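You operate a simulated robot arm through the tools that you are given. There is no shell and no other tool. Be economical: measure what you need, move in short steps, check, and stop when the job is done.

Carry out the task below with a simulated two-armed robot. There is one attempt and no reset: what you move stays moved.

Task
Wipe up the spill on the island top on the sink side with the blue towel and put it back.

It is judged by the outcome, as a careful person would: the job done as asked, and still so three seconds after it is handed in. It fails if anything else is knocked over, pushed out of place, dropped, spilled or broken. Flat cloth is picked up by pressing the open fingertips on it (5 to 10 N) and closing them slowly along it; thin cloth reads only 2 to 8 mm in the jaws.

Robot
Two 7-joint arms with two-finger parallel grippers on one trunk, on a base that drives. Base frame: it is fixed to the floor where the robot stands at the start and does not move with it; the origin is under the middle of the robot, x ahead of it, y to its left, z up. Units: m, rad, N and s.
The left shoulder is at the start at [0.06, 0.143, 0.926], the right one opposite. With the tool pointing down near the work surface each hand reaches from about 0.3 to 0.72 m from the robot's upright axis, wherever it stands, measured 20 degrees to its own side. Payload 1.57 kg a hand.
The tool frame of a hand sits at the grasp point between the pads (the TCP): z along the fingers, y along the line on which they close. The tips reach 0.03 m beyond it. The gripper opens to 0.11 m. The fingers are 0.024 m wide and 0.012 m thick; the gripper's body (0.048 by 0.112 m) begins 0.078 m behind the TCP.
Orientation is told as [roll, pitch, yaw] about the base's x, y, z axes, in that order, counted from this pose: with the fingers straight down and closing along the base's y, the tool's x points along the base's -x, its y along +y and its z along -z.

Tools
- The arms move only by the tool apply_moves. It takes "left_motion", "right_motion" or both (then of equal length, played together; a hand with none holds still); each is text: rows parted by semicolons, each of 7 numbers parted by spaces: the shift along the tool's x, y, z in units of 500 mm (1.0 is 500 mm), then the turn, a rotation vector about the tool's x, y, z in units of 180 degrees (1.0 is 180 degrees), then the gripper command, from -1 (fully open) to 1 (shut), values between in proportion. In form: x y z rx ry rz grip; .... A call has 1 to 8 rows; each row is the pose to reach, as a shift and turn from the pose commanded when the call began, along the tool's axes at that moment. A call with a number of a shift or a turn outside -1 to 1 is refused whole. Each row takes 0.2 s and may step no farther than 0.05 m and 0.15 rad from the row before; otherwise, or with a gripper value out of range, the whole call is refused. Where a pose cannot be reached the arm comes as near as it can. A force on the tool above 40 N (or 10 N above the force at the start of the call, whichever is more), or a blocked arm, ends the call early, and 0.2 s more pass. Each finger travels about 0.045 m/s and halts on what it meets, pressing with about 43 N; the grip force reading is that of the motor and also rises with nothing between the fingers. The clock runs only during rows and for 0.2 s after the last one: add rows that repeat a pose to give the fingers time. The reply holds the time, the measured pose of the TCP, the force on the tool along the base axes, the opening and the grip force, in the units named above and with some noise, with the torque about the TCP (base axes, N m) and any sound that the robot's microphone picked up.
- Cameras (640 x 400 px; columns grow to the right, rows downward): "scene" is now at [0.0527, 0.0087, 1.542]; the picture's right is [0.11, -0.99, 0.00], its down [-0.69, -0.08, -0.72] and it looks along [0.72, 0.08, -0.69] (base axes); focal length 255 px, centre (320, 200). "left" rides on the left gripper at [0.07, -0.016, -0.141] in its tool frame; the picture's right is [0.23, 0.97, 0.00], its down [-0.86, 0.20, -0.48] and it looks along [-0.47, 0.11, 0.88] (tool axes); focal length 222 px, centre (320, 200). "right" rides on the right gripper at [0.07, 0.016, -0.141] in its tool frame; the picture's right is [-0.23, 0.97, 0.00], its down [-0.86, -0.20, -0.48] and it looks along [-0.47, -0.11, 0.88] (tool axes); focal length 222 px, centre (320, 200). There is no depth. A picture from a camera that has moved, and an enlarged one, comes with that camera's place and axes in the base frame and with its lens.
- camera(camera): a new picture of that camera. The clock stands still meanwhile.
- slide_trunk(by): slides the trunk up (or, below 0, down) by that many m; the arms and the scene camera ride with it, the base frame stays. It gives what a move gives, with no picture.
- roll_base(legs): drives the robot by 1 to 6 legs, each [ahead, left, turn to the left] in m, m and rad, along the robot's own axes; the way and the turn of a leg run together, so that a leg with both is an arc; at most 1.5 m and 3.142 rad a leg. The arms and the cameras ride along, it lands a little off, and it stops where it bumps. It gives what a move gives.
- turn_head(pan, tilt): turns the head with the scene camera to pan (to the left, within 1.501 rad either way) and tilt (down, from -0.506 to 1.204), counted from straight ahead of the robot. It gives what a move gives.
- zoom(camera, box): a new picture of the part [left, top, right, bottom] of that camera's present view, enlarged. The clock stands still meanwhile.
- hand_in(): hands the job in; it is judged then, once.

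Go step by step. Nothing tells you exact positions but the pictures and the camera data: compare them with the known pose of the tool, close in by small moves and look again before you grip or let go. The budget is 120 turns and 108 pictures, counting those below and the enlarged ones. Unless the task says otherwise, let go and move clear before handing in, and close with one line.

The tools are called after "Request:" by a JSON object that holds its "method" and its "body". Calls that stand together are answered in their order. apply_moves: Moves the arms, as the interface text tells. Its arguments: {"type":"object","properties":{"left_motion":{"type":"string"},"right_motion":{"type":"string"}},"required":[]} The other tools are called the same way: slide_trunk (by) slides the trunk up or down; roll_base (legs) drives the base; turn_head (pan, tilt) turns the head that bears the scene camera; camera (camera) takes a picture; zoom (camera, box) takes an enlarged picture of a part of a camera's view; hand_in () hands the job in.

At the start:

```text
time_s: 0.0
left_position: [0.3194, 0.3335, 1.0796]
left_ee_rot: [-0.002, -0.001, 0.0]
left_ft_force: [0.9, -0.7, -0.1]
left_ft_torque: [0.0, 0.02, 0.02]
left_width: 0.1102
left_finger_force: 0.1
right_position: [0.3906, 0.0011, 1.0801]
right_ee_rot: [0.0, 0.0, -0.002]
right_ft_force: [-0.4, 0.0, 0.2]
right_ft_torque: [0.02, 0.0, -0.01]
right_width: 0.1101
right_finger_force: 0.0
trunk travel left (down, up): [-0.525, 0.065]
robot x, y, heading: [-0.0034, -0.0009, -0.002]
head pan, tilt: [0.113, 0.763]
```

scene: 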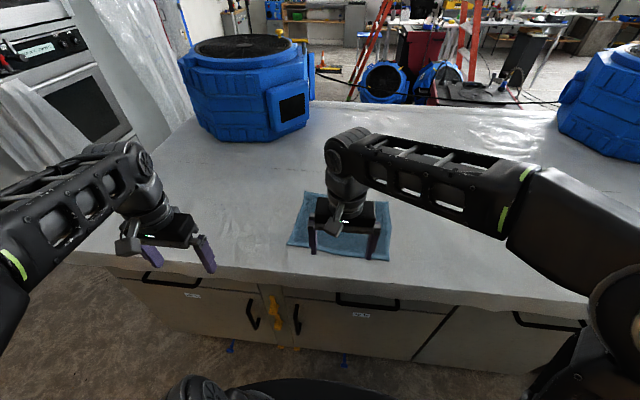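
right: 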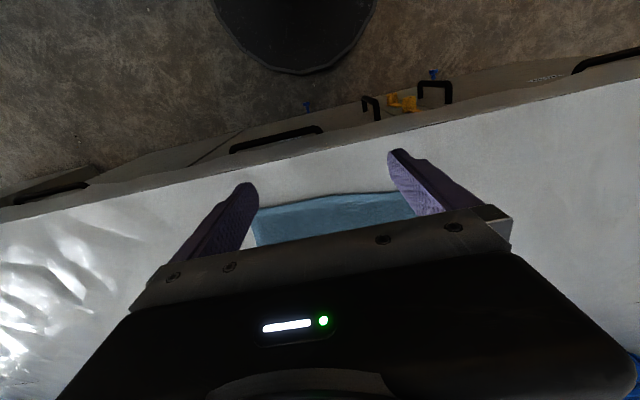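
left: 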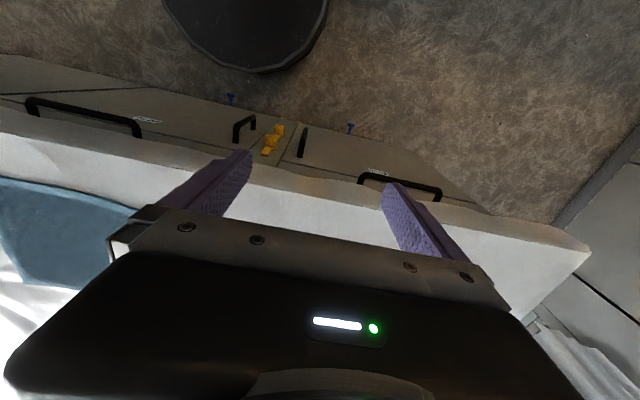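

The blue towel lies on the counter in front of me. I don't see a spill or a sink yet, so I'll look around with the head.

Request:
{"method": "turn_head", "body": {"pan": -0.6, "tilt": 0.5}}

Request:
{"method": "camera", "body": {"camera": "scene"}}

Request:
{"method": "turn_head", "body": {"pan": 0.7, "tilt": 0.5}}

Request:
{"method": "camera", "body": {"camera": "scene"}}

```text
time_s: 1.1
left_position: [0.3191, 0.3343, 1.0794]
left_ee_rot: [0.001, 0.0, 0.0]
left_ft_force: [-0.6, 0.8, -0.1]
left_ft_torque: [0.05, 0.0, 0.01]
left_width: 0.11
left_finger_force: 0.0
right_position: [0.3906, -0.0003, 1.0798]
right_ee_rot: [-0.001, 0.0, 0.0]
right_ft_force: [-1.1, -0.1, 0.6]
right_ft_torque: [0.03, -0.02, -0.02]
right_width: 0.1102
right_finger_force: 0.1
trunk travel left (down, up): [-0.525, 0.065]
robot x, y, heading: [-0.0004, 0.0046, -0.001]
head pan, tilt: [-0.6, 0.499]
```

```text
104 pictures are left
camera scene: at [0.046, -0.052, 1.5649], right [-0.56, -0.83, 0.0], down [-0.4, 0.27, -0.88], along [0.72, -0.5, -0.48], focal length 255 px, centre (320, 200)
```

scene: 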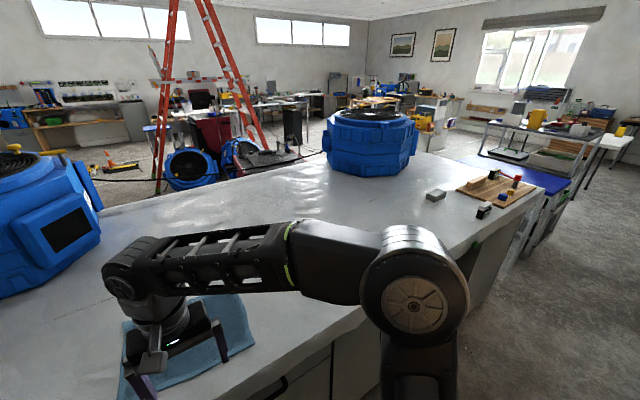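

```text
time_s: 2.5
left_position: [0.3189, 0.3338, 1.0793]
left_ee_rot: [-0.001, 0.0, -0.001]
left_ft_force: [0.3, -0.5, 0.4]
left_ft_torque: [0.0, 0.03, 0.0]
left_width: 0.1101
left_finger_force: 0.1
right_position: [0.39, -0.0002, 1.0793]
right_ee_rot: [0.001, 0.0, 0.0]
right_ft_force: [-0.8, 0.6, -0.6]
right_ft_torque: [0.01, 0.01, -0.01]
right_width: 0.11
right_finger_force: 0.0
trunk travel left (down, up): [-0.525, 0.065]
robot x, y, heading: [-0.0005, 0.0013, 0.005]
head pan, tilt: [0.7, 0.499]
```

```text
103 pictures are left
camera scene: at [0.0405, 0.0579, 1.565], right [0.64, -0.77, 0.0], down [-0.37, -0.31, -0.88], along [0.67, 0.56, -0.48], focal length 255 px, centre (320, 200)
```

scene: 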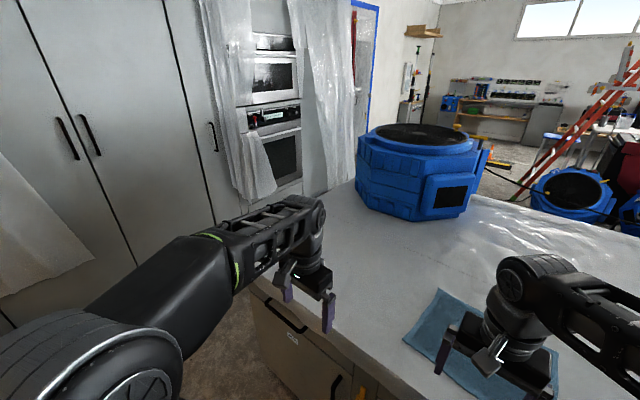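

No sink in sight yet. I'll look farther to both sides and zoom in on the top's surface.

Request:
{"method": "turn_head", "body": {"pan": -1.5, "tilt": 0.35}}

Request:
{"method": "camera", "body": {"camera": "scene"}}

Request:
{"method": "turn_head", "body": {"pan": 1.5, "tilt": 0.35}}

Request:
{"method": "camera", "body": {"camera": "scene"}}

Request:
{"method": "turn_head", "body": {"pan": 0.0, "tilt": 0.4}}

Request:
{"method": "camera", "body": {"camera": "scene"}}

```text
time_s: 4.6
left_position: [0.3187, 0.3342, 1.0791]
left_ee_rot: [-0.001, 0.001, 0.001]
left_ft_force: [-0.5, 0.1, -0.8]
left_ft_torque: [0.01, 0.0, -0.04]
left_width: 0.11
left_finger_force: 0.1
right_position: [0.3903, -0.0006, 1.0797]
right_ee_rot: [0.001, -0.001, -0.002]
right_ft_force: [0.6, 0.2, 0.8]
right_ft_torque: [-0.01, 0.0, 0.02]
right_width: 0.11
right_finger_force: 0.0
trunk travel left (down, up): [-0.525, 0.065]
robot x, y, heading: [-0.0007, -0.0014, 0.0]
head pan, tilt: [-1.499, 0.351]
```

```text
102 pictures are left
camera scene: at [-0.0224, -0.0935, 1.5787], right [-1.0, -0.07, 0.0], down [-0.02, 0.34, -0.94], along [0.07, -0.94, -0.34], focal length 255 px, centre (320, 200)
```

scene: 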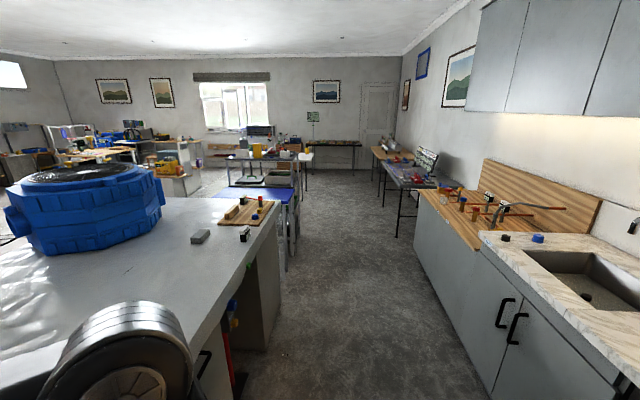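

```text
time_s: 7.2
left_position: [0.319, 0.3333, 1.0808]
left_ee_rot: [0.0, -0.001, 0.002]
left_ft_force: [0.3, 0.4, -0.1]
left_ft_torque: [0.0, 0.02, 0.02]
left_width: 0.11
left_finger_force: 0.0
right_position: [0.3906, -0.0003, 1.079]
right_ee_rot: [-0.001, -0.002, -0.001]
right_ft_force: [-0.7, 0.3, 0.2]
right_ft_torque: [0.0, -0.01, 0.02]
right_width: 0.1102
right_finger_force: 0.0
trunk travel left (down, up): [-0.525, 0.065]
robot x, y, heading: [-0.0008, 0.001, -0.001]
head pan, tilt: [1.499, 0.351]
```

```text
101 pictures are left
camera scene: at [-0.0224, 0.0922, 1.5787], right [1.0, -0.07, 0.0], down [-0.02, -0.34, -0.94], along [0.07, 0.94, -0.34], focal length 255 px, centre (320, 200)
```

scene: 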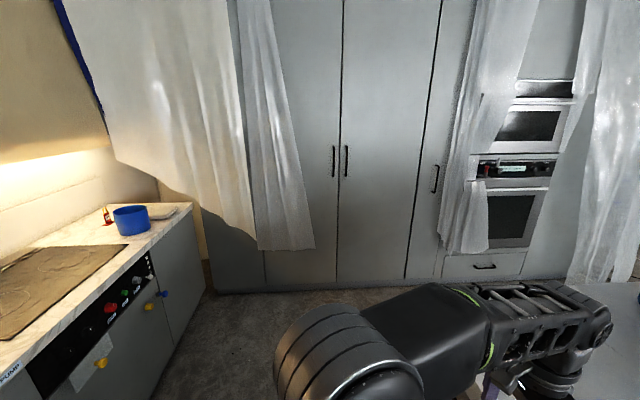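

```text
time_s: 8.8
left_position: [0.3179, 0.3332, 1.0805]
left_ee_rot: [0.0, -0.001, 0.0]
left_ft_force: [0.0, 0.9, -0.3]
left_ft_torque: [0.02, 0.02, -0.01]
left_width: 0.11
left_finger_force: 0.0
right_position: [0.3904, 0.0003, 1.0797]
right_ee_rot: [0.0, 0.001, -0.001]
right_ft_force: [-0.2, 0.4, 0.5]
right_ft_torque: [0.01, -0.01, 0.0]
right_width: 0.11
right_finger_force: 0.0
trunk travel left (down, up): [-0.525, 0.065]
robot x, y, heading: [0.0018, 0.0034, -0.001]
head pan, tilt: [0.0, 0.4]
```

```text
100 pictures are left
camera scene: at [0.0635, -0.0006, 1.5741], right [0.0, -1.0, 0.0], down [-0.39, 0.0, -0.92], along [0.92, 0.0, -0.39], focal length 255 px, centre (320, 200)
```

scene: 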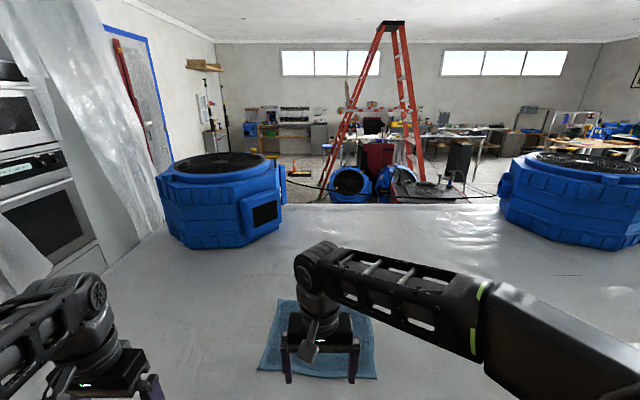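

The sink is behind me, so the sink side of the island is this near side. The right arm hides much of it, so I'll look down steeply on both sides.

Request:
{"method": "turn_head", "body": {"pan": -0.9, "tilt": 0.8}}

Request:
{"method": "camera", "body": {"camera": "scene"}}

Request:
{"method": "turn_head", "body": {"pan": 0.5, "tilt": 0.8}}

Request:
{"method": "camera", "body": {"camera": "scene"}}

```text
time_s: 10.0
left_position: [0.3188, 0.3342, 1.0792]
left_ee_rot: [0.0, 0.0, 0.0]
left_ft_force: [0.2, -0.1, 0.3]
left_ft_torque: [0.03, -0.03, 0.05]
left_width: 0.1101
left_finger_force: 0.0
right_position: [0.3905, 0.0005, 1.08]
right_ee_rot: [0.001, 0.001, 0.0]
right_ft_force: [0.4, -0.2, 0.1]
right_ft_torque: [0.01, 0.02, 0.02]
right_width: 0.1102
right_finger_force: 0.1
trunk travel left (down, up): [-0.525, 0.065]
robot x, y, heading: [0.0023, -0.0015, -0.004]
head pan, tilt: [-0.901, 0.799]
```

```text
99 pictures are left
camera scene: at [0.0211, -0.0638, 1.539], right [-0.78, -0.62, 0.0], down [-0.45, 0.56, -0.7], along [0.43, -0.55, -0.72], focal length 255 px, centre (320, 200)
```

scene: 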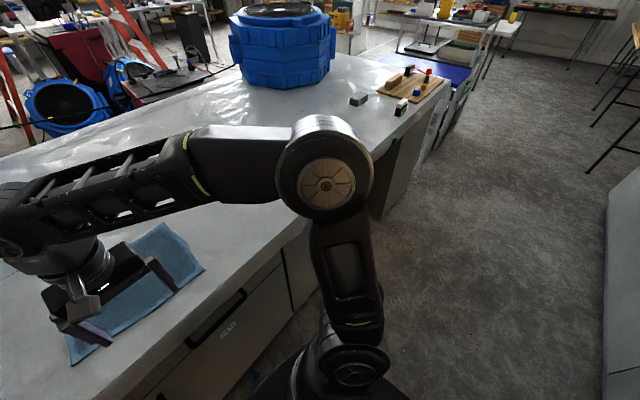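

```text
time_s: 11.6
left_position: [0.3186, 0.3337, 1.0795]
left_ee_rot: [-0.001, -0.001, -0.001]
left_ft_force: [0.5, -0.5, -0.2]
left_ft_torque: [0.02, -0.04, -0.01]
left_width: 0.1101
left_finger_force: 0.0
right_position: [0.3903, -0.0003, 1.0799]
right_ee_rot: [-0.001, 0.0, -0.001]
right_ft_force: [-0.2, -0.5, 0.4]
right_ft_torque: [-0.01, 0.0, -0.01]
right_width: 0.11
right_finger_force: 0.0
trunk travel left (down, up): [-0.525, 0.065]
robot x, y, heading: [-0.0013, -0.0016, -0.005]
head pan, tilt: [0.499, 0.799]
```

```text
98 pictures are left
camera scene: at [0.0417, 0.0379, 1.539], right [0.48, -0.88, 0.0], down [-0.63, -0.34, -0.7], along [0.61, 0.33, -0.72], focal length 255 px, centre (320, 200)
```

scene: 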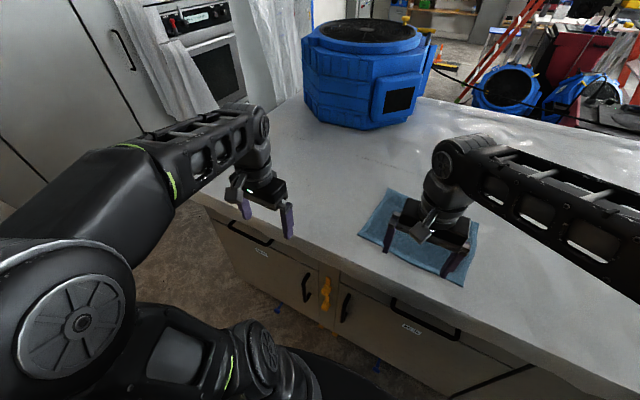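

I still see no clear spill. I'll zoom in on the top, right and left of the towel.

Request:
{"method": "zoom", "body": {"camera": "scene", "box": [200, 80, 640, 355]}}

Request:
{"method": "turn_head", "body": {"pan": -0.5, "tilt": 0.7}}

Request:
{"method": "zoom", "body": {"camera": "scene", "box": [0, 40, 500, 352]}}

```text
1.45 times, centred on (420, 218) of scene
camera zoom: at [0.0417, 0.0379, 1.539], right [0.48, -0.88, 0.0], down [-0.63, -0.34, -0.7], along [0.61, 0.33, -0.72], focal length 371 px, centre (174, 174)
```

zoom: 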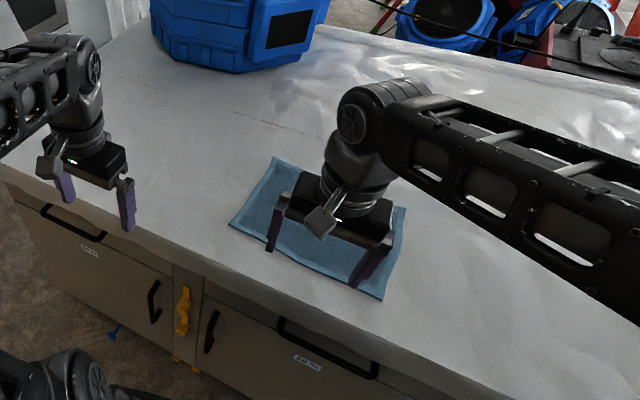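

```text
time_s: 12.8
left_position: [0.3193, 0.3325, 1.0796]
left_ee_rot: [0.0, 0.001, 0.001]
left_ft_force: [-0.2, 0.4, -0.2]
left_ft_torque: [0.01, -0.01, 0.02]
left_width: 0.1101
left_finger_force: 0.0
right_position: [0.3907, -0.0001, 1.0797]
right_ee_rot: [0.001, 0.0, 0.0]
right_ft_force: [0.6, -0.6, 0.1]
right_ft_torque: [0.0, 0.03, 0.02]
right_width: 0.1099
right_finger_force: 0.2
trunk travel left (down, up): [-0.525, 0.065]
robot x, y, heading: [0.0, -0.001, 0.003]
head pan, tilt: [-0.499, 0.7]
```

```text
1.28 times, centred on (250, 196) of scene
camera zoom: at [0.0455, -0.0412, 1.5473], right [-0.48, -0.88, 0.0], down [-0.57, 0.31, -0.76], along [0.67, -0.37, -0.64], focal length 327 px, centre (410, 205)
```

zoom: 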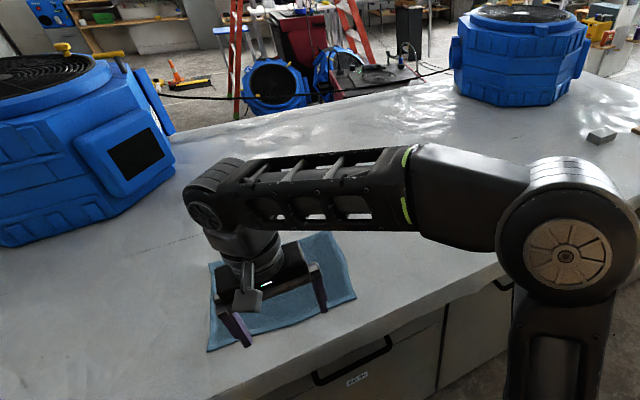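

A faint texture shows left of the towel. I'll look there from a steeper angle.

Request:
{"method": "turn_head", "body": {"pan": 0.2, "tilt": 0.95}}

Request:
{"method": "zoom", "body": {"camera": "scene", "box": [80, 0, 480, 250]}}

Request:
{"method": "turn_head", "body": {"pan": -0.5, "tilt": 1.1}}

Request:
{"method": "camera", "body": {"camera": "scene"}}

```text
time_s: 13.9
left_position: [0.3181, 0.3332, 1.0803]
left_ee_rot: [0.0, 0.0, 0.001]
left_ft_force: [0.3, -0.5, 0.2]
left_ft_torque: [0.02, 0.0, 0.02]
left_width: 0.11
left_finger_force: 0.1
right_position: [0.391, 0.0001, 1.08]
right_ee_rot: [0.0, 0.001, -0.001]
right_ft_force: [0.3, 0.5, -0.6]
right_ft_torque: [0.02, 0.03, -0.01]
right_width: 0.11
right_finger_force: 0.2
trunk travel left (down, up): [-0.525, 0.065]
robot x, y, heading: [0.0026, 0.0003, -0.002]
head pan, tilt: [0.201, 0.949]
```

```text
1.60 times, centred on (280, 125) of scene
camera zoom: at [0.0422, 0.0138, 1.5275], right [0.2, -0.98, 0.0], down [-0.8, -0.16, -0.58], along [0.57, 0.12, -0.81], focal length 408 px, centre (384, 320)
```

zoom: 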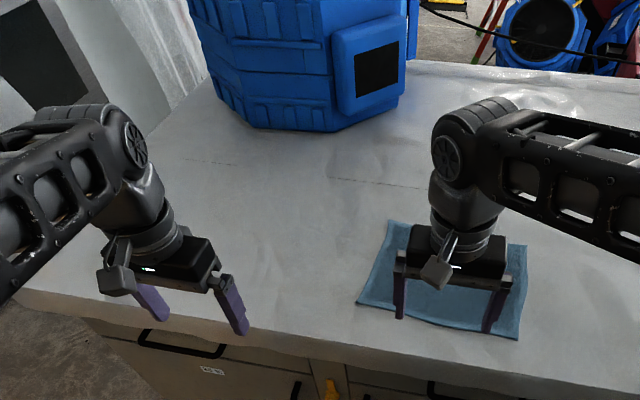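

```text
time_s: 15.0
left_position: [0.3192, 0.3346, 1.0799]
left_ee_rot: [0.001, 0.001, 0.0]
left_ft_force: [0.2, -0.5, 0.3]
left_ft_torque: [0.02, 0.0, 0.03]
left_width: 0.11
left_finger_force: 0.0
right_position: [0.3903, 0.0003, 1.0786]
right_ee_rot: [0.0, 0.0, -0.001]
right_ft_force: [-0.3, 0.1, -0.2]
right_ft_torque: [-0.02, 0.01, -0.02]
right_width: 0.11
right_finger_force: 0.1
trunk travel left (down, up): [-0.525, 0.065]
robot x, y, heading: [0.0021, 0.0024, 0.001]
head pan, tilt: [-0.499, 1.1]
```

```text
94 pictures are left
camera scene: at [0.0264, -0.0308, 1.5173], right [-0.48, -0.88, 0.0], down [-0.78, 0.43, -0.45], along [0.4, -0.22, -0.89], focal length 255 px, centre (320, 200)
```

scene: 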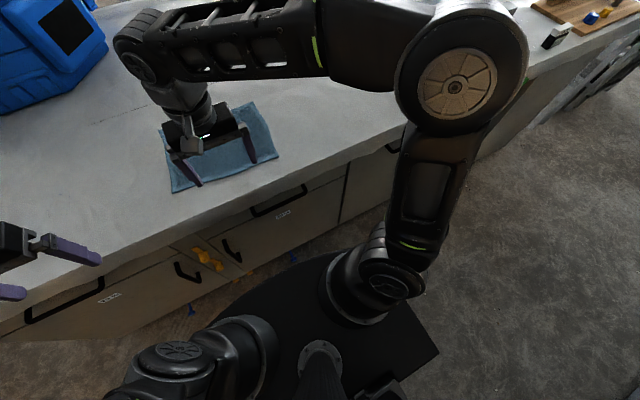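

The near strip I can see is clean, and the part behind the right arm is still hidden. I'll drive a little to the right along the island and look again.

Request:
{"method": "roll_base", "body": {"legs": [[0, -0.4, 0]]}}

Request:
{"method": "turn_head", "body": {"pan": -0.1, "tilt": 0.7}}

Request:
{"method": "camera", "body": {"camera": "scene"}}

Request:
{"method": "turn_head", "body": {"pan": -0.9, "tilt": 0.7}}

Request:
{"method": "camera", "body": {"camera": "scene"}}

```text
time_s: 17.5
left_position: [0.3176, -0.0675, 1.0793]
left_ee_rot: [-0.001, -0.001, 0.003]
left_ft_force: [0.2, -0.3, -0.1]
left_ft_torque: [0.04, 0.0, -0.01]
left_width: 0.1099
left_finger_force: 0.0
right_position: [0.391, -0.402, 1.0793]
right_ee_rot: [-0.001, 0.001, 0.001]
right_ft_force: [0.1, -1.7, 0.0]
right_ft_torque: [0.03, -0.01, 0.0]
right_width: 0.11
right_finger_force: 0.1
trunk travel left (down, up): [-0.525, 0.065]
robot x, y, heading: [-0.0008, -0.4019, -0.001]
head pan, tilt: [-0.499, 1.1]
```

```text
time_s: 18.3
left_position: [0.3196, -0.0671, 1.0797]
left_ee_rot: [0.0, -0.001, 0.001]
left_ft_force: [0.5, 0.1, 0.0]
left_ft_torque: [-0.01, 0.0, 0.01]
left_width: 0.11
left_finger_force: 0.1
right_position: [0.3914, -0.4014, 1.0802]
right_ee_rot: [-0.001, 0.0, 0.002]
right_ft_force: [-0.7, -0.8, -0.2]
right_ft_torque: [-0.02, -0.01, -0.01]
right_width: 0.1099
right_finger_force: 0.2
trunk travel left (down, up): [-0.525, 0.065]
robot x, y, heading: [0.0, -0.4022, 0.006]
head pan, tilt: [-0.099, 0.7]
```

```text
93 pictures are left
camera scene: at [0.0556, -0.4104, 1.5472], right [-0.1, -1.0, 0.0], down [-0.64, 0.06, -0.76], along [0.76, -0.08, -0.64], focal length 255 px, centre (320, 200)
```

scene: 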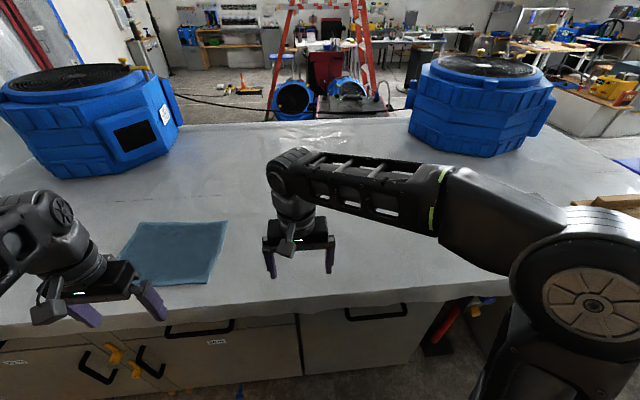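

```text
time_s: 19.5
left_position: [0.3187, -0.0677, 1.08]
left_ee_rot: [0.001, -0.001, 0.001]
left_ft_force: [0.0, -0.4, -0.1]
left_ft_torque: [0.03, -0.02, -0.01]
left_width: 0.11
left_finger_force: 0.0
right_position: [0.3903, -0.4007, 1.0801]
right_ee_rot: [0.0, 0.0, 0.002]
right_ft_force: [0.2, -0.5, 0.0]
right_ft_torque: [0.0, -0.01, 0.02]
right_width: 0.1102
right_finger_force: 0.0
trunk travel left (down, up): [-0.525, 0.065]
robot x, y, heading: [0.0017, -0.4016, 0.002]
head pan, tilt: [-0.901, 0.7]
```

```text
92 pictures are left
camera scene: at [0.024, -0.4684, 1.5473], right [-0.78, -0.62, 0.0], down [-0.4, 0.5, -0.76], along [0.48, -0.6, -0.64], focal length 255 px, centre (320, 200)
```

scene: 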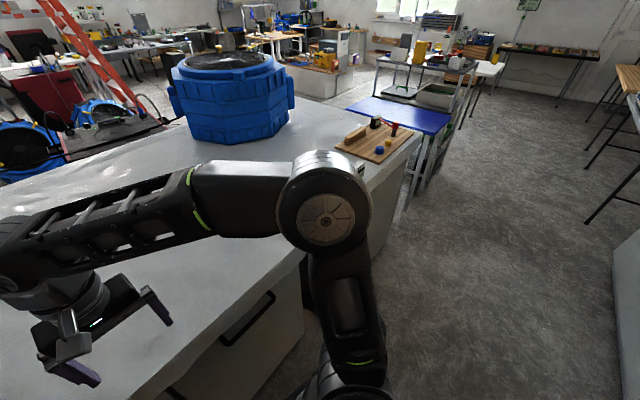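

Still nothing obvious. I'll zoom in on the clear parts of the top from here and check the wrist view.

Request:
{"method": "turn_head", "body": {"pan": 0.0, "tilt": 0.75}}

Request:
{"method": "zoom", "body": {"camera": "scene", "box": [80, 80, 400, 280]}}

Request:
{"method": "zoom", "body": {"camera": "scene", "box": [300, 80, 620, 280]}}

Request:
{"method": "camera", "body": {"camera": "right"}}

```text
time_s: 20.7
left_position: [0.3176, -0.0686, 1.0791]
left_ee_rot: [0.0, 0.002, 0.002]
left_ft_force: [-0.3, 0.3, -0.2]
left_ft_torque: [0.02, -0.03, 0.05]
left_width: 0.1101
left_finger_force: 0.1
right_position: [0.3911, -0.4003, 1.0797]
right_ee_rot: [0.0, -0.001, 0.003]
right_ft_force: [-0.9, 0.0, 0.2]
right_ft_torque: [-0.02, -0.01, -0.03]
right_width: 0.1099
right_finger_force: 0.1
trunk travel left (down, up): [-0.525, 0.065]
robot x, y, heading: [0.001, -0.4027, 0.002]
head pan, tilt: [0.0, 0.75]
```

```text
2.00 times, centred on (240, 180) of scene
camera zoom: at [0.054, -0.4019, 1.543], right [0.0, -1.0, 0.0], down [-0.68, 0.0, -0.73], along [0.73, 0.0, -0.68], focal length 510 px, centre (480, 240)
```

zoom: 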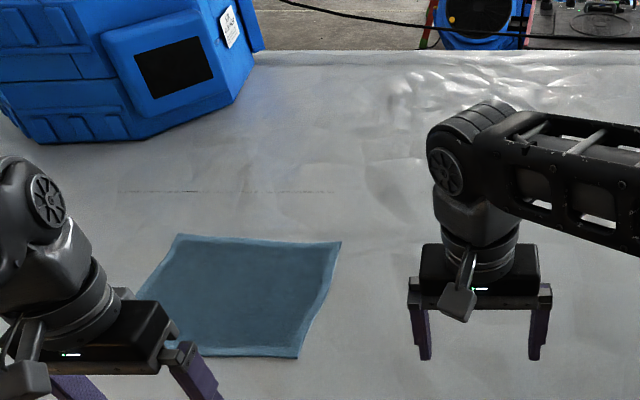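

```text
2.00 times, centred on (460, 180) of scene
camera zoom: at [0.054, -0.4019, 1.543], right [0.0, -1.0, 0.0], down [-0.68, 0.0, -0.73], along [0.73, 0.0, -0.68], focal length 510 px, centre (40, 240)
```

zoom: 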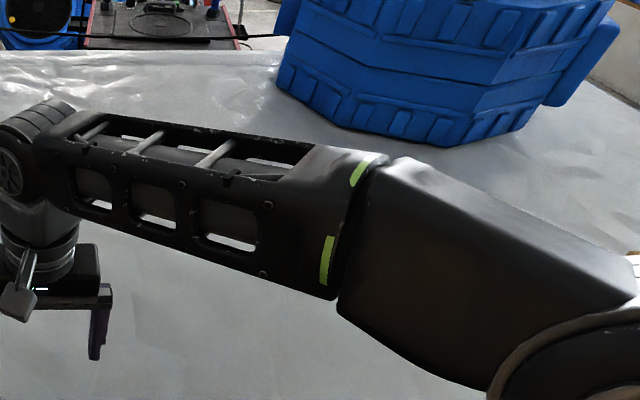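

```text
89 pictures are left
camera right: at [0.3208, -0.3856, 1.2205], right [0.23, 0.97, 0.0], down [0.86, -0.2, 0.48], along [0.47, -0.11, -0.88], focal length 222 px, centre (320, 200)
```

right: 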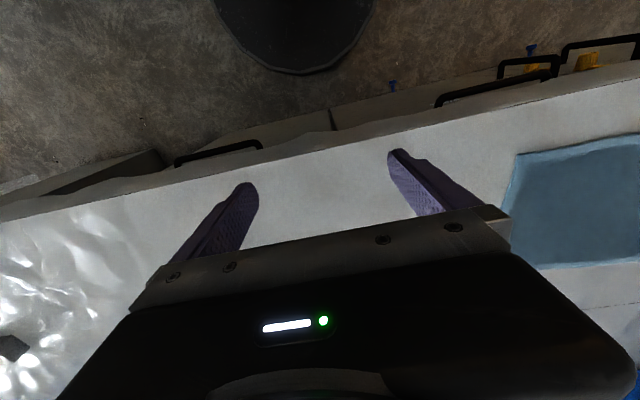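

The area around x 0.67, y -0.77 has been hidden behind the right arm in every view. I'll drive another 0.35 m right to uncover it.

Request:
{"method": "roll_base", "body": {"legs": [[0, -0.35, 0]]}}

Request:
{"method": "turn_head", "body": {"pan": 0.1, "tilt": 0.75}}

Request:
{"method": "camera", "body": {"camera": "scene"}}

Request:
{"method": "camera", "body": {"camera": "right"}}

```text
time_s: 22.9
left_position: [0.3207, -0.4158, 1.0812]
left_ee_rot: [-0.001, 0.0, -0.003]
left_ft_force: [0.2, 0.8, 0.9]
left_ft_torque: [0.03, -0.02, -0.02]
left_width: 0.11
left_finger_force: 0.1
right_position: [0.3903, -0.7512, 1.0794]
right_ee_rot: [0.0, -0.001, -0.003]
right_ft_force: [0.1, -0.6, -0.4]
right_ft_torque: [0.05, -0.03, 0.04]
right_width: 0.1098
right_finger_force: 0.0
trunk travel left (down, up): [-0.525, 0.065]
robot x, y, heading: [0.0006, -0.7472, -0.004]
head pan, tilt: [0.0, 0.75]
```

```text
time_s: 23.6
left_position: [0.3189, -0.4164, 1.0797]
left_ee_rot: [0.0, 0.0, -0.003]
left_ft_force: [0.2, 0.4, -0.6]
left_ft_torque: [0.02, 0.02, -0.01]
left_width: 0.1098
left_finger_force: 0.0
right_position: [0.3897, -0.7508, 1.079]
right_ee_rot: [0.0, 0.002, -0.005]
right_ft_force: [-1.4, -0.1, 0.3]
right_ft_torque: [0.01, 0.01, 0.02]
right_width: 0.1101
right_finger_force: 0.1
trunk travel left (down, up): [-0.525, 0.065]
robot x, y, heading: [-0.0003, -0.7477, 0.001]
head pan, tilt: [0.099, 0.75]
```

```text
88 pictures are left
camera scene: at [0.0533, -0.7416, 1.543], right [0.1, -1.0, 0.0], down [-0.68, -0.07, -0.73], along [0.73, 0.07, -0.68], focal length 255 px, centre (320, 200)
```

scene: 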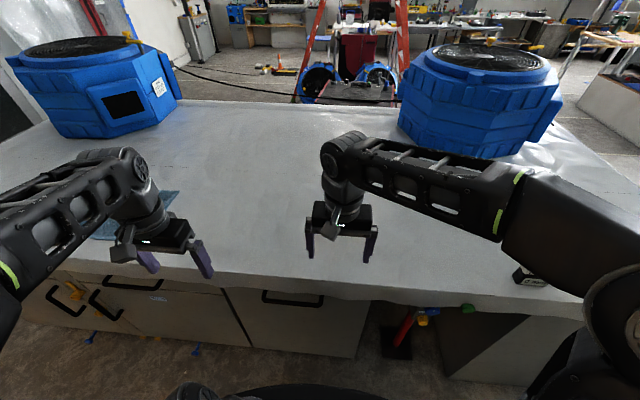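

```text
87 pictures are left
camera right: at [0.3206, -0.7347, 1.2205], right [0.23, 0.97, 0.0], down [0.85, -0.2, 0.48], along [0.47, -0.11, -0.88], focal length 222 px, centre (320, 200)
```

right: 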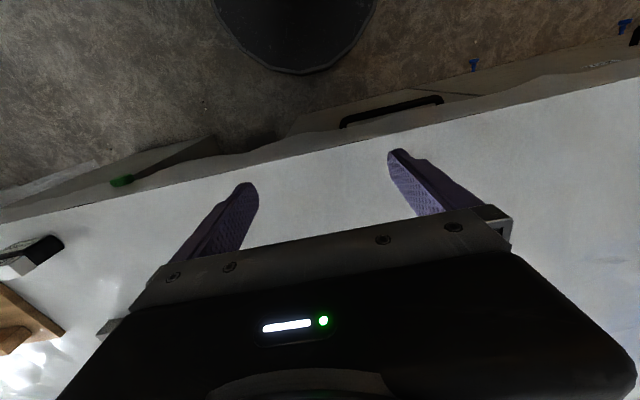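

Nothing clear here either. I'll zoom in on this area, then drive back to the left half.

Request:
{"method": "zoom", "body": {"camera": "scene", "box": [160, 90, 560, 340]}}

Request:
{"method": "roll_base", "body": {"legs": [[0, 0.6, 0]]}}

Request:
{"method": "turn_head", "body": {"pan": -0.5, "tilt": 0.6}}

Request:
{"method": "camera", "body": {"camera": "scene"}}

```text
1.60 times, centred on (360, 215) of scene
camera zoom: at [0.0533, -0.7416, 1.543], right [0.1, -1.0, 0.0], down [-0.68, -0.07, -0.73], along [0.73, 0.07, -0.68], focal length 408 px, centre (256, 176)
```

zoom: 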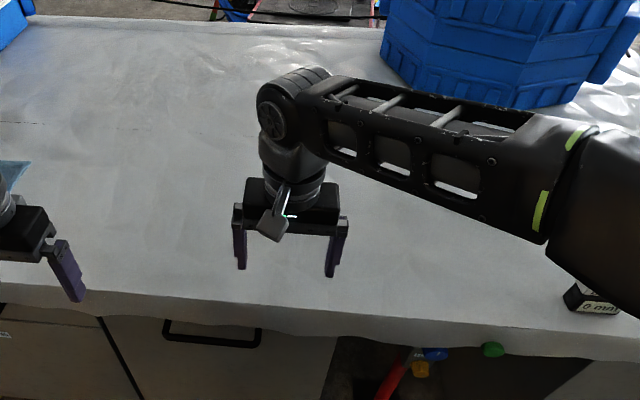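

```text
time_s: 27.0
left_position: [0.3277, 0.1772, 1.0808]
left_ee_rot: [0.0, 0.001, -0.01]
left_ft_force: [-0.5, 1.0, 0.4]
left_ft_torque: [-0.01, 0.03, 0.01]
left_width: 0.1098
left_finger_force: 0.0
right_position: [0.3947, -0.1572, 1.0801]
right_ee_rot: [0.0, 0.0, -0.011]
right_ft_force: [0.0, 0.4, -0.8]
right_ft_torque: [0.0, 0.0, 0.04]
right_width: 0.1102
right_finger_force: 0.0
trunk travel left (down, up): [-0.525, 0.065]
robot x, y, heading: [0.0041, -0.1563, -0.012]
head pan, tilt: [0.099, 0.75]
```

```text
time_s: 28.0
left_position: [0.3276, 0.1775, 1.0794]
left_ee_rot: [-0.001, 0.0, -0.013]
left_ft_force: [0.1, -0.3, -0.1]
left_ft_torque: [0.0, 0.0, 0.01]
left_width: 0.1101
left_finger_force: 0.1
right_position: [0.396, -0.158, 1.0796]
right_ee_rot: [0.0, 0.002, -0.012]
right_ft_force: [-0.5, -0.3, -0.3]
right_ft_torque: [0.01, 0.01, -0.01]
right_width: 0.1103
right_finger_force: 0.1
trunk travel left (down, up): [-0.525, 0.065]
robot x, y, heading: [0.0033, -0.1537, -0.012]
head pan, tilt: [-0.499, 0.6]
```

```text
85 pictures are left
camera scene: at [0.0524, -0.1969, 1.5559], right [-0.49, -0.87, 0.0], down [-0.49, 0.28, -0.82], along [0.72, -0.4, -0.57], focal length 255 px, centre (320, 200)
```

scene: 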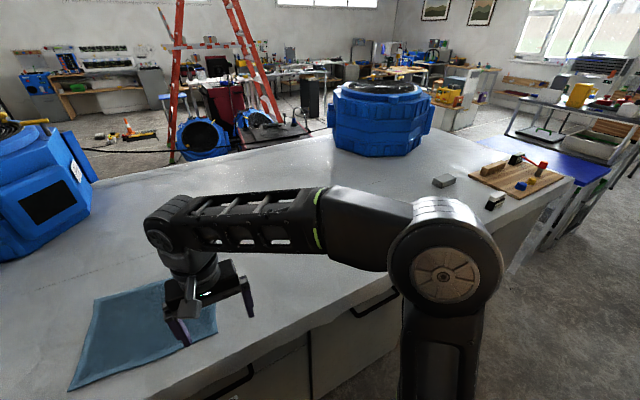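

The right half shows no spill. I'll drive to the left part and look there.

Request:
{"method": "roll_base", "body": {"legs": [[0, 0.5, 0.012]]}}

Request:
{"method": "turn_head", "body": {"pan": 0.1, "tilt": 0.8}}

Request:
{"method": "camera", "body": {"camera": "scene"}}

Request:
{"method": "turn_head", "body": {"pan": -0.7, "tilt": 0.6}}

Request:
{"method": "camera", "body": {"camera": "scene"}}

Request:
{"method": "camera", "body": {"camera": "left"}}

```text
time_s: 30.9
left_position: [0.3336, 0.6781, 1.0794]
left_ee_rot: [0.001, -0.001, -0.013]
left_ft_force: [-0.3, -0.5, 0.7]
left_ft_torque: [-0.04, -0.02, 0.04]
left_width: 0.11
left_finger_force: 0.0
right_position: [0.4014, 0.3449, 1.0792]
right_ee_rot: [0.0, 0.0, -0.014]
right_ft_force: [-0.2, -0.4, 0.2]
right_ft_torque: [-0.03, 0.01, 0.03]
right_width: 0.1102
right_finger_force: 0.1
trunk travel left (down, up): [-0.525, 0.065]
robot x, y, heading: [0.0107, 0.3443, -0.013]
head pan, tilt: [-0.499, 0.6]
```

```text
time_s: 31.9
left_position: [0.3337, 0.6784, 1.0795]
left_ee_rot: [0.0, 0.001, -0.015]
left_ft_force: [-0.3, -0.2, 0.1]
left_ft_torque: [-0.04, 0.02, 0.01]
left_width: 0.1101
left_finger_force: 0.0
right_position: [0.4007, 0.3438, 1.08]
right_ee_rot: [-0.001, 0.0, -0.013]
right_ft_force: [0.3, -0.3, -0.3]
right_ft_torque: [0.0, 0.0, -0.01]
right_width: 0.1101
right_finger_force: 0.0
trunk travel left (down, up): [-0.525, 0.065]
robot x, y, heading: [0.0102, 0.3464, -0.016]
head pan, tilt: [0.099, 0.799]
```

```text
84 pictures are left
camera scene: at [0.0621, 0.3556, 1.539], right [0.08, -1.0, 0.0], down [-0.71, -0.06, -0.7], along [0.69, 0.06, -0.72], focal length 255 px, centre (320, 200)
```

scene: 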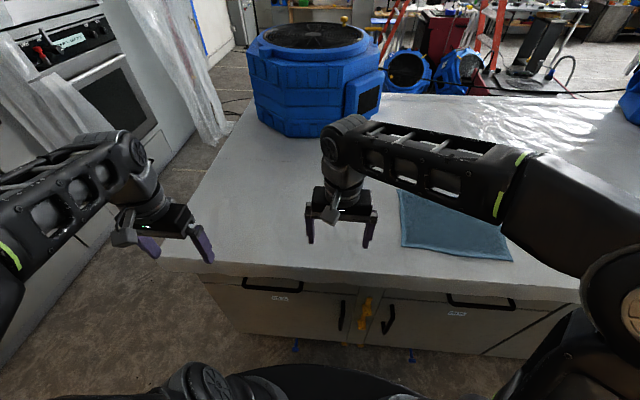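

```text
time_s: 33.0
left_position: [0.3336, 0.6793, 1.079]
left_ee_rot: [-0.001, 0.001, -0.014]
left_ft_force: [0.2, 0.7, 0.0]
left_ft_torque: [-0.01, -0.02, -0.06]
left_width: 0.1099
left_finger_force: 0.0
right_position: [0.4008, 0.3433, 1.08]
right_ee_rot: [0.0, 0.0, -0.014]
right_ft_force: [0.4, -1.2, -0.7]
right_ft_torque: [-0.01, -0.01, 0.0]
right_width: 0.11
right_finger_force: 0.1
trunk travel left (down, up): [-0.525, 0.065]
robot x, y, heading: [0.007, 0.3492, -0.013]
head pan, tilt: [-0.7, 0.6]
```

```text
83 pictures are left
camera scene: at [0.0486, 0.291, 1.5559], right [-0.65, -0.76, 0.0], down [-0.43, 0.37, -0.82], along [0.62, -0.54, -0.57], focal length 255 px, centre (320, 200)
```

scene: 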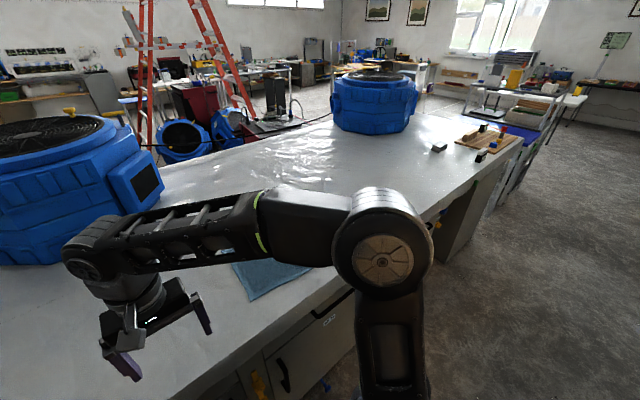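

```text
82 pictures are left
camera left: at [0.2643, 0.6625, 1.2213], right [-0.21, 0.98, 0.0], down [0.86, 0.19, 0.48], along [0.47, 0.1, -0.88], focal length 222 px, centre (320, 200)
```

left: 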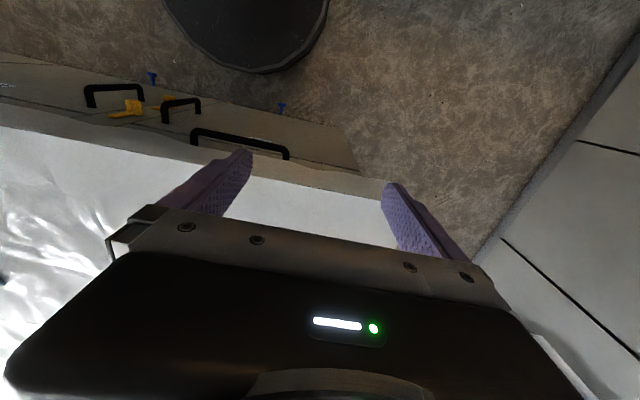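

No coloured spill is visible, so it may be faint or clear. I'll scan the near strip at higher zoom from the start position.

Request:
{"method": "roll_base", "body": {"legs": [[0, -0.35, 0.013]]}}

Request:
{"method": "turn_head", "body": {"pan": 0.3, "tilt": 0.8}}

Request:
{"method": "zoom", "body": {"camera": "scene", "box": [200, 80, 400, 205]}}

Request:
{"method": "zoom", "body": {"camera": "scene", "box": [200, 170, 400, 295]}}

Request:
{"method": "turn_head", "body": {"pan": -0.4, "tilt": 0.8}}

Request:
{"method": "zoom", "body": {"camera": "scene", "box": [220, 180, 460, 330]}}

Request:
{"method": "zoom", "body": {"camera": "scene", "box": [220, 30, 460, 180]}}

```text
time_s: 35.3
left_position: [0.3265, 0.3303, 1.078]
left_ee_rot: [0.001, 0.001, 0.001]
left_ft_force: [0.0, 0.1, -0.5]
left_ft_torque: [0.02, 0.01, -0.01]
left_width: 0.11
left_finger_force: 0.1
right_position: [0.399, -0.0038, 1.0808]
right_ee_rot: [-0.002, 0.001, 0.0]
right_ft_force: [-0.2, -0.2, -0.2]
right_ft_torque: [0.01, -0.01, 0.01]
right_width: 0.1097
right_finger_force: 0.1
trunk travel left (down, up): [-0.525, 0.065]
robot x, y, heading: [0.0072, -0.0061, 0.001]
head pan, tilt: [-0.7, 0.6]
```

```text
time_s: 36.6
left_position: [0.3269, 0.3308, 1.0801]
left_ee_rot: [0.0, 0.0, 0.001]
left_ft_force: [0.8, -0.2, 0.0]
left_ft_torque: [-0.02, -0.05, -0.02]
left_width: 0.11
left_finger_force: 0.0
right_position: [0.3988, -0.0027, 1.0801]
right_ee_rot: [0.001, 0.0, 0.0]
right_ft_force: [0.8, 0.5, 0.7]
right_ft_torque: [0.0, 0.0, -0.04]
right_width: 0.11
right_finger_force: 0.1
trunk travel left (down, up): [-0.525, 0.065]
robot x, y, heading: [0.008, -0.0062, 0.001]
head pan, tilt: [0.3, 0.799]
```

```text
3.20 times, centred on (300, 142) of scene
camera zoom: at [0.0565, 0.02, 1.539], right [0.3, -0.96, 0.0], down [-0.68, -0.21, -0.7], along [0.67, 0.21, -0.72], focal length 816 px, centre (384, 384)
```

zoom: 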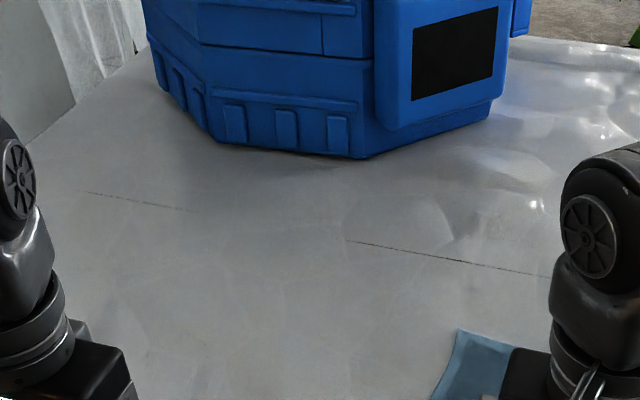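

```text
3.20 times, centred on (300, 232) of scene
camera zoom: at [0.0565, 0.02, 1.539], right [0.3, -0.96, 0.0], down [-0.68, -0.21, -0.7], along [0.67, 0.21, -0.72], focal length 816 px, centre (384, 96)
```

zoom: 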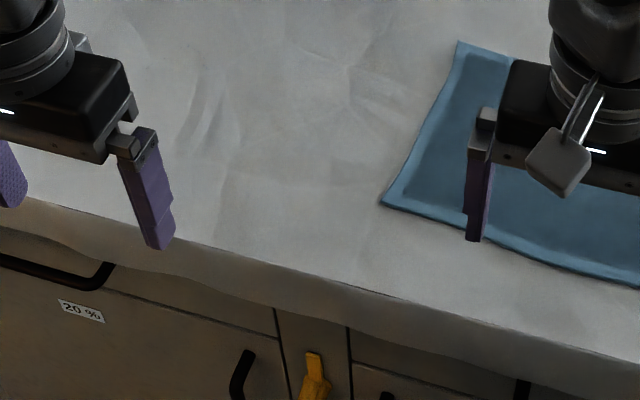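

```text
time_s: 37.7
left_position: [0.3271, 0.3307, 1.0799]
left_ee_rot: [0.0, 0.0, 0.001]
left_ft_force: [0.2, 0.4, 0.4]
left_ft_torque: [-0.01, -0.02, 0.0]
left_width: 0.11
left_finger_force: 0.1
right_position: [0.3985, -0.0032, 1.0804]
right_ee_rot: [0.0, 0.001, 0.001]
right_ft_force: [-0.1, 0.1, 0.2]
right_ft_torque: [0.02, -0.01, -0.02]
right_width: 0.1101
right_finger_force: 0.1
trunk travel left (down, up): [-0.525, 0.065]
robot x, y, heading: [0.0087, -0.0044, -0.005]
head pan, tilt: [-0.4, 0.799]
```

```text
2.67 times, centred on (340, 255) of scene
camera zoom: at [0.0537, -0.035, 1.539], right [-0.39, -0.92, 0.0], down [-0.66, 0.28, -0.7], along [0.64, -0.27, -0.72], focal length 680 px, centre (267, 53)
```

zoom: 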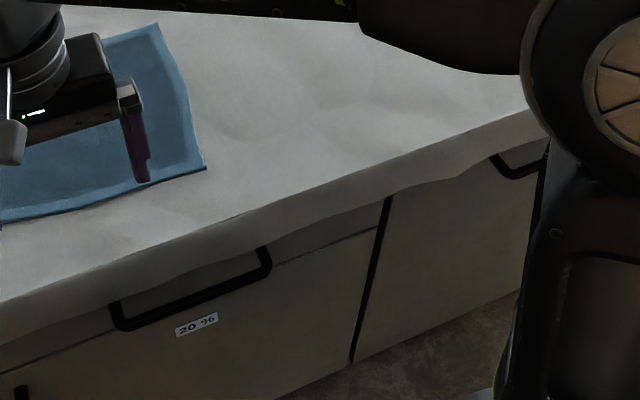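

```text
2.67 times, centred on (340, 105) of scene
camera zoom: at [0.0537, -0.035, 1.539], right [-0.39, -0.92, 0.0], down [-0.66, 0.28, -0.7], along [0.64, -0.27, -0.72], focal length 680 px, centre (267, 453)
```

zoom: 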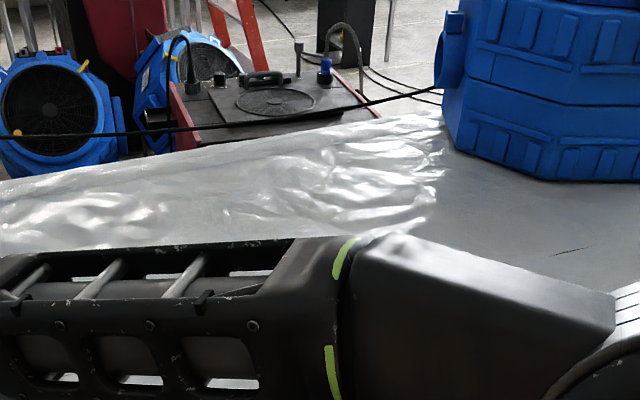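

The sheet has faint wrinkles but nothing certain. I'll use the wrist cameras as close-up scanners by moving both hands forward over the top.

Request:
{"method": "apply_moves", "body": {"left_motion": "-0.1 0 0 0 0 0 -1;-0.2 0 0 0 0 0 -1;-0.3 0 0 0 0 0 -1;-0.4 0 0 0 0 0 -1;-0.5 0 0 0 0 0 -1;-0.5 0 0 0 0 0 -1", "right_motion": "-0.1 0 0 0 0 0 -1;-0.2 0 0 0 0 0 -1;-0.3 0 0 0 0 0 -1;-0.4 0 0 0 0 0 -1;-0.5 0 0 0 0 0 -1;-0.5 0 0 0 0 0 -1"}}

Request:
{"method": "camera", "body": {"camera": "left"}}

Request:
{"method": "camera", "body": {"camera": "right"}}

Request:
{"method": "turn_head", "body": {"pan": -0.6, "tilt": 0.75}}

Request:
{"method": "camera", "body": {"camera": "scene"}}

```text
time_s: 39.1
left_position: [0.5498, 0.3297, 1.0796]
left_ee_rot: [0.0, 0.001, 0.001]
left_ft_force: [0.7, -0.4, -1.2]
left_ft_torque: [-0.04, 0.01, -0.01]
left_width: 0.1099
left_finger_force: 0.0
left hand out of reach, approached as far as the arm can: row 5, 6
right_position: [0.5292, -0.0026, 1.0779]
right_ee_rot: [0.001, 0.001, 0.001]
right_ft_force: [0.6, 0.8, 0.5]
right_ft_torque: [0.04, 0.07, 0.01]
right_width: 0.1102
right_finger_force: 0.2
right hand out of reach, approached as far as the arm can: row 3, 4, 5, 6
trunk travel left (down, up): [-0.525, 0.065]
robot x, y, heading: [0.0062, -0.0008, 0.001]
head pan, tilt: [-0.4, 0.799]
```

```text
77 pictures are left
camera left: at [0.4802, 0.3131, 1.2207], right [-0.23, 0.97, 0.0], down [0.85, 0.2, 0.48], along [0.47, 0.11, -0.88], focal length 222 px, centre (320, 200)
```

left: 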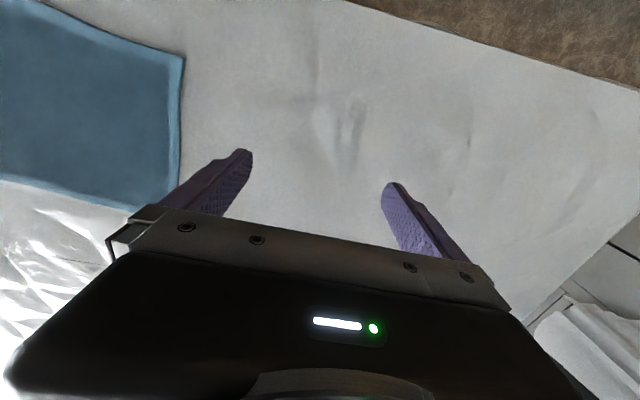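

```text
76 pictures are left
camera right: at [0.4598, 0.0125, 1.2194], right [0.23, 0.97, 0.0], down [0.86, -0.2, 0.48], along [0.47, -0.11, -0.88], focal length 222 px, centre (320, 200)
```

right: 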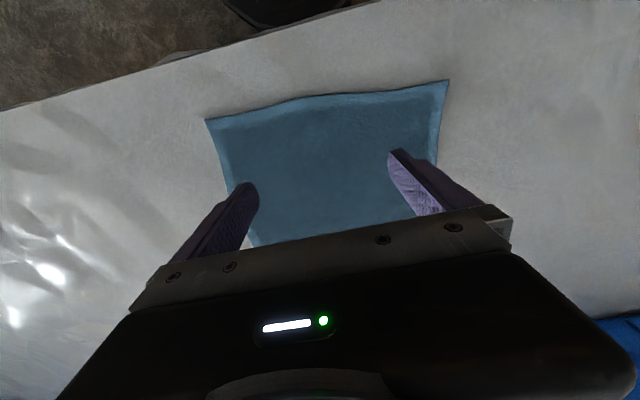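

```text
time_s: 39.8
left_position: [0.5483, 0.3298, 1.0792]
left_ee_rot: [0.002, 0.001, 0.0]
left_ft_force: [-0.4, 0.1, 0.4]
left_ft_torque: [-0.02, -0.01, 0.01]
left_width: 0.1099
left_finger_force: 0.0
right_position: [0.5286, -0.0033, 1.0794]
right_ee_rot: [0.0, -0.004, -0.001]
right_ft_force: [-0.5, 0.9, 0.0]
right_ft_torque: [-0.01, 0.0, 0.03]
right_width: 0.1099
right_finger_force: 0.1
trunk travel left (down, up): [-0.525, 0.065]
robot x, y, heading: [0.0042, -0.0045, -0.0]
head pan, tilt: [-0.6, 0.75]
```

```text
75 pictures are left
camera scene: at [0.0478, -0.0502, 1.543], right [-0.56, -0.83, 0.0], down [-0.56, 0.38, -0.73], along [0.6, -0.41, -0.68], focal length 255 px, centre (320, 200)
```

scene: 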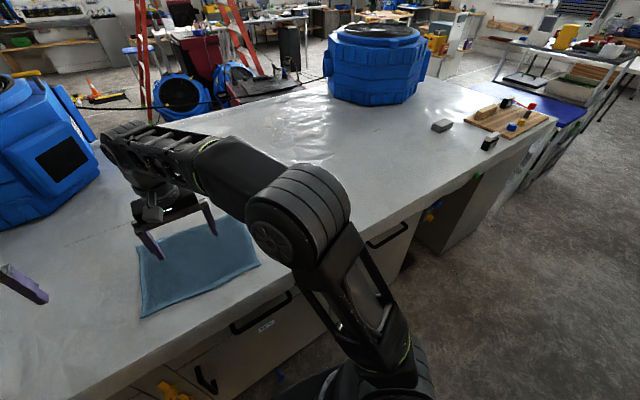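

With the arms out, the right part looks clean. The left wrist view shows a ripple in the middle, so I'll zoom in on it.

Request:
{"method": "zoom", "body": {"camera": "left", "box": [180, 10, 500, 210]}}

Request:
{"method": "zoom", "body": {"camera": "left", "box": [400, 60, 640, 210]}}

Request:
{"method": "zoom", "body": {"camera": "right", "box": [0, 60, 240, 210]}}

Request:
{"method": "zoom", "body": {"camera": "right", "box": [400, 0, 640, 150]}}

Request:
{"method": "zoom", "body": {"camera": "scene", "box": [220, 70, 540, 270]}}

```text
2.00 times, centred on (340, 110) of left
camera zoom: at [0.4789, 0.3129, 1.221], right [-0.23, 0.97, 0.0], down [0.85, 0.2, 0.48], along [0.47, 0.11, -0.88], focal length 444 px, centre (280, 380)
```

zoom: 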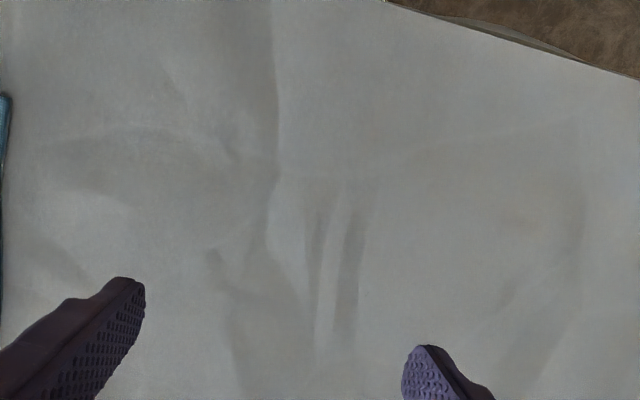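

```text
2.67 times, centred on (520, 135) of left
camera zoom: at [0.4789, 0.3129, 1.221], right [-0.23, 0.97, 0.0], down [0.85, 0.2, 0.48], along [0.47, 0.11, -0.88], focal length 592 px, centre (-213, 373)
```

zoom: 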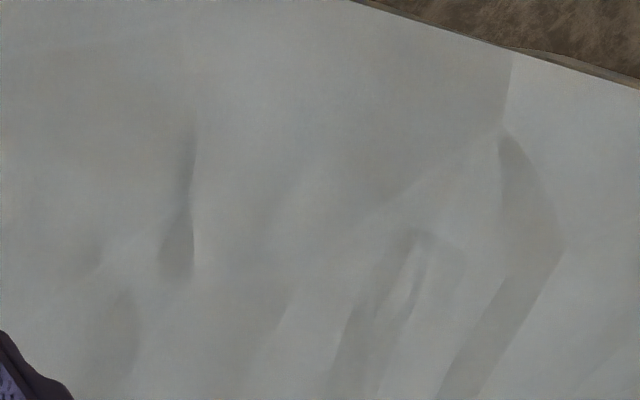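

```text
2.67 times, centred on (120, 135) of right
camera zoom: at [0.4587, 0.0124, 1.2199], right [0.23, 0.97, 0.0], down [0.85, -0.2, 0.48], along [0.47, -0.11, -0.88], focal length 592 px, centre (853, 373)
```

zoom: 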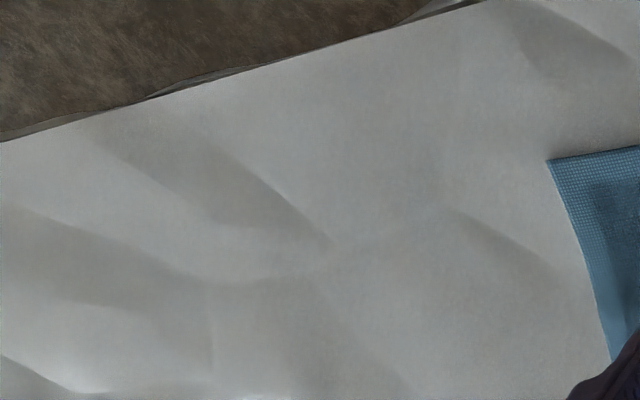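

```text
2.67 times, centred on (520, 75) of right
camera zoom: at [0.4587, 0.0124, 1.2199], right [0.23, 0.97, 0.0], down [0.85, -0.2, 0.48], along [0.47, -0.11, -0.88], focal length 592 px, centre (-213, 533)
```

zoom: 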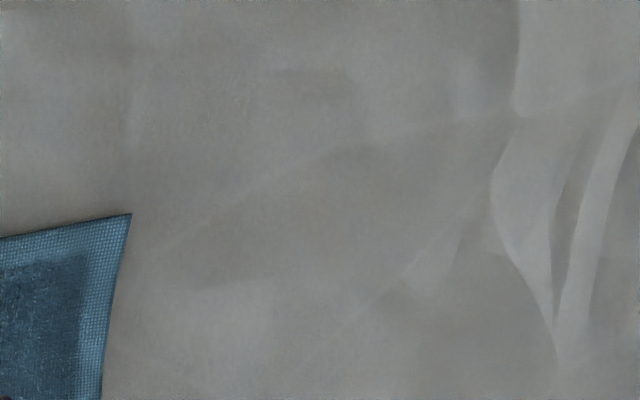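

```text
2.00 times, centred on (380, 170) of scene
camera zoom: at [0.0478, -0.0502, 1.543], right [-0.56, -0.83, 0.0], down [-0.56, 0.38, -0.73], along [0.6, -0.41, -0.68], focal length 510 px, centre (200, 260)
```

zoom: 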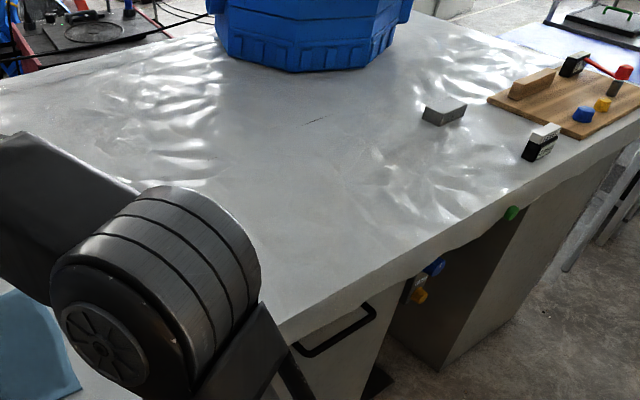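

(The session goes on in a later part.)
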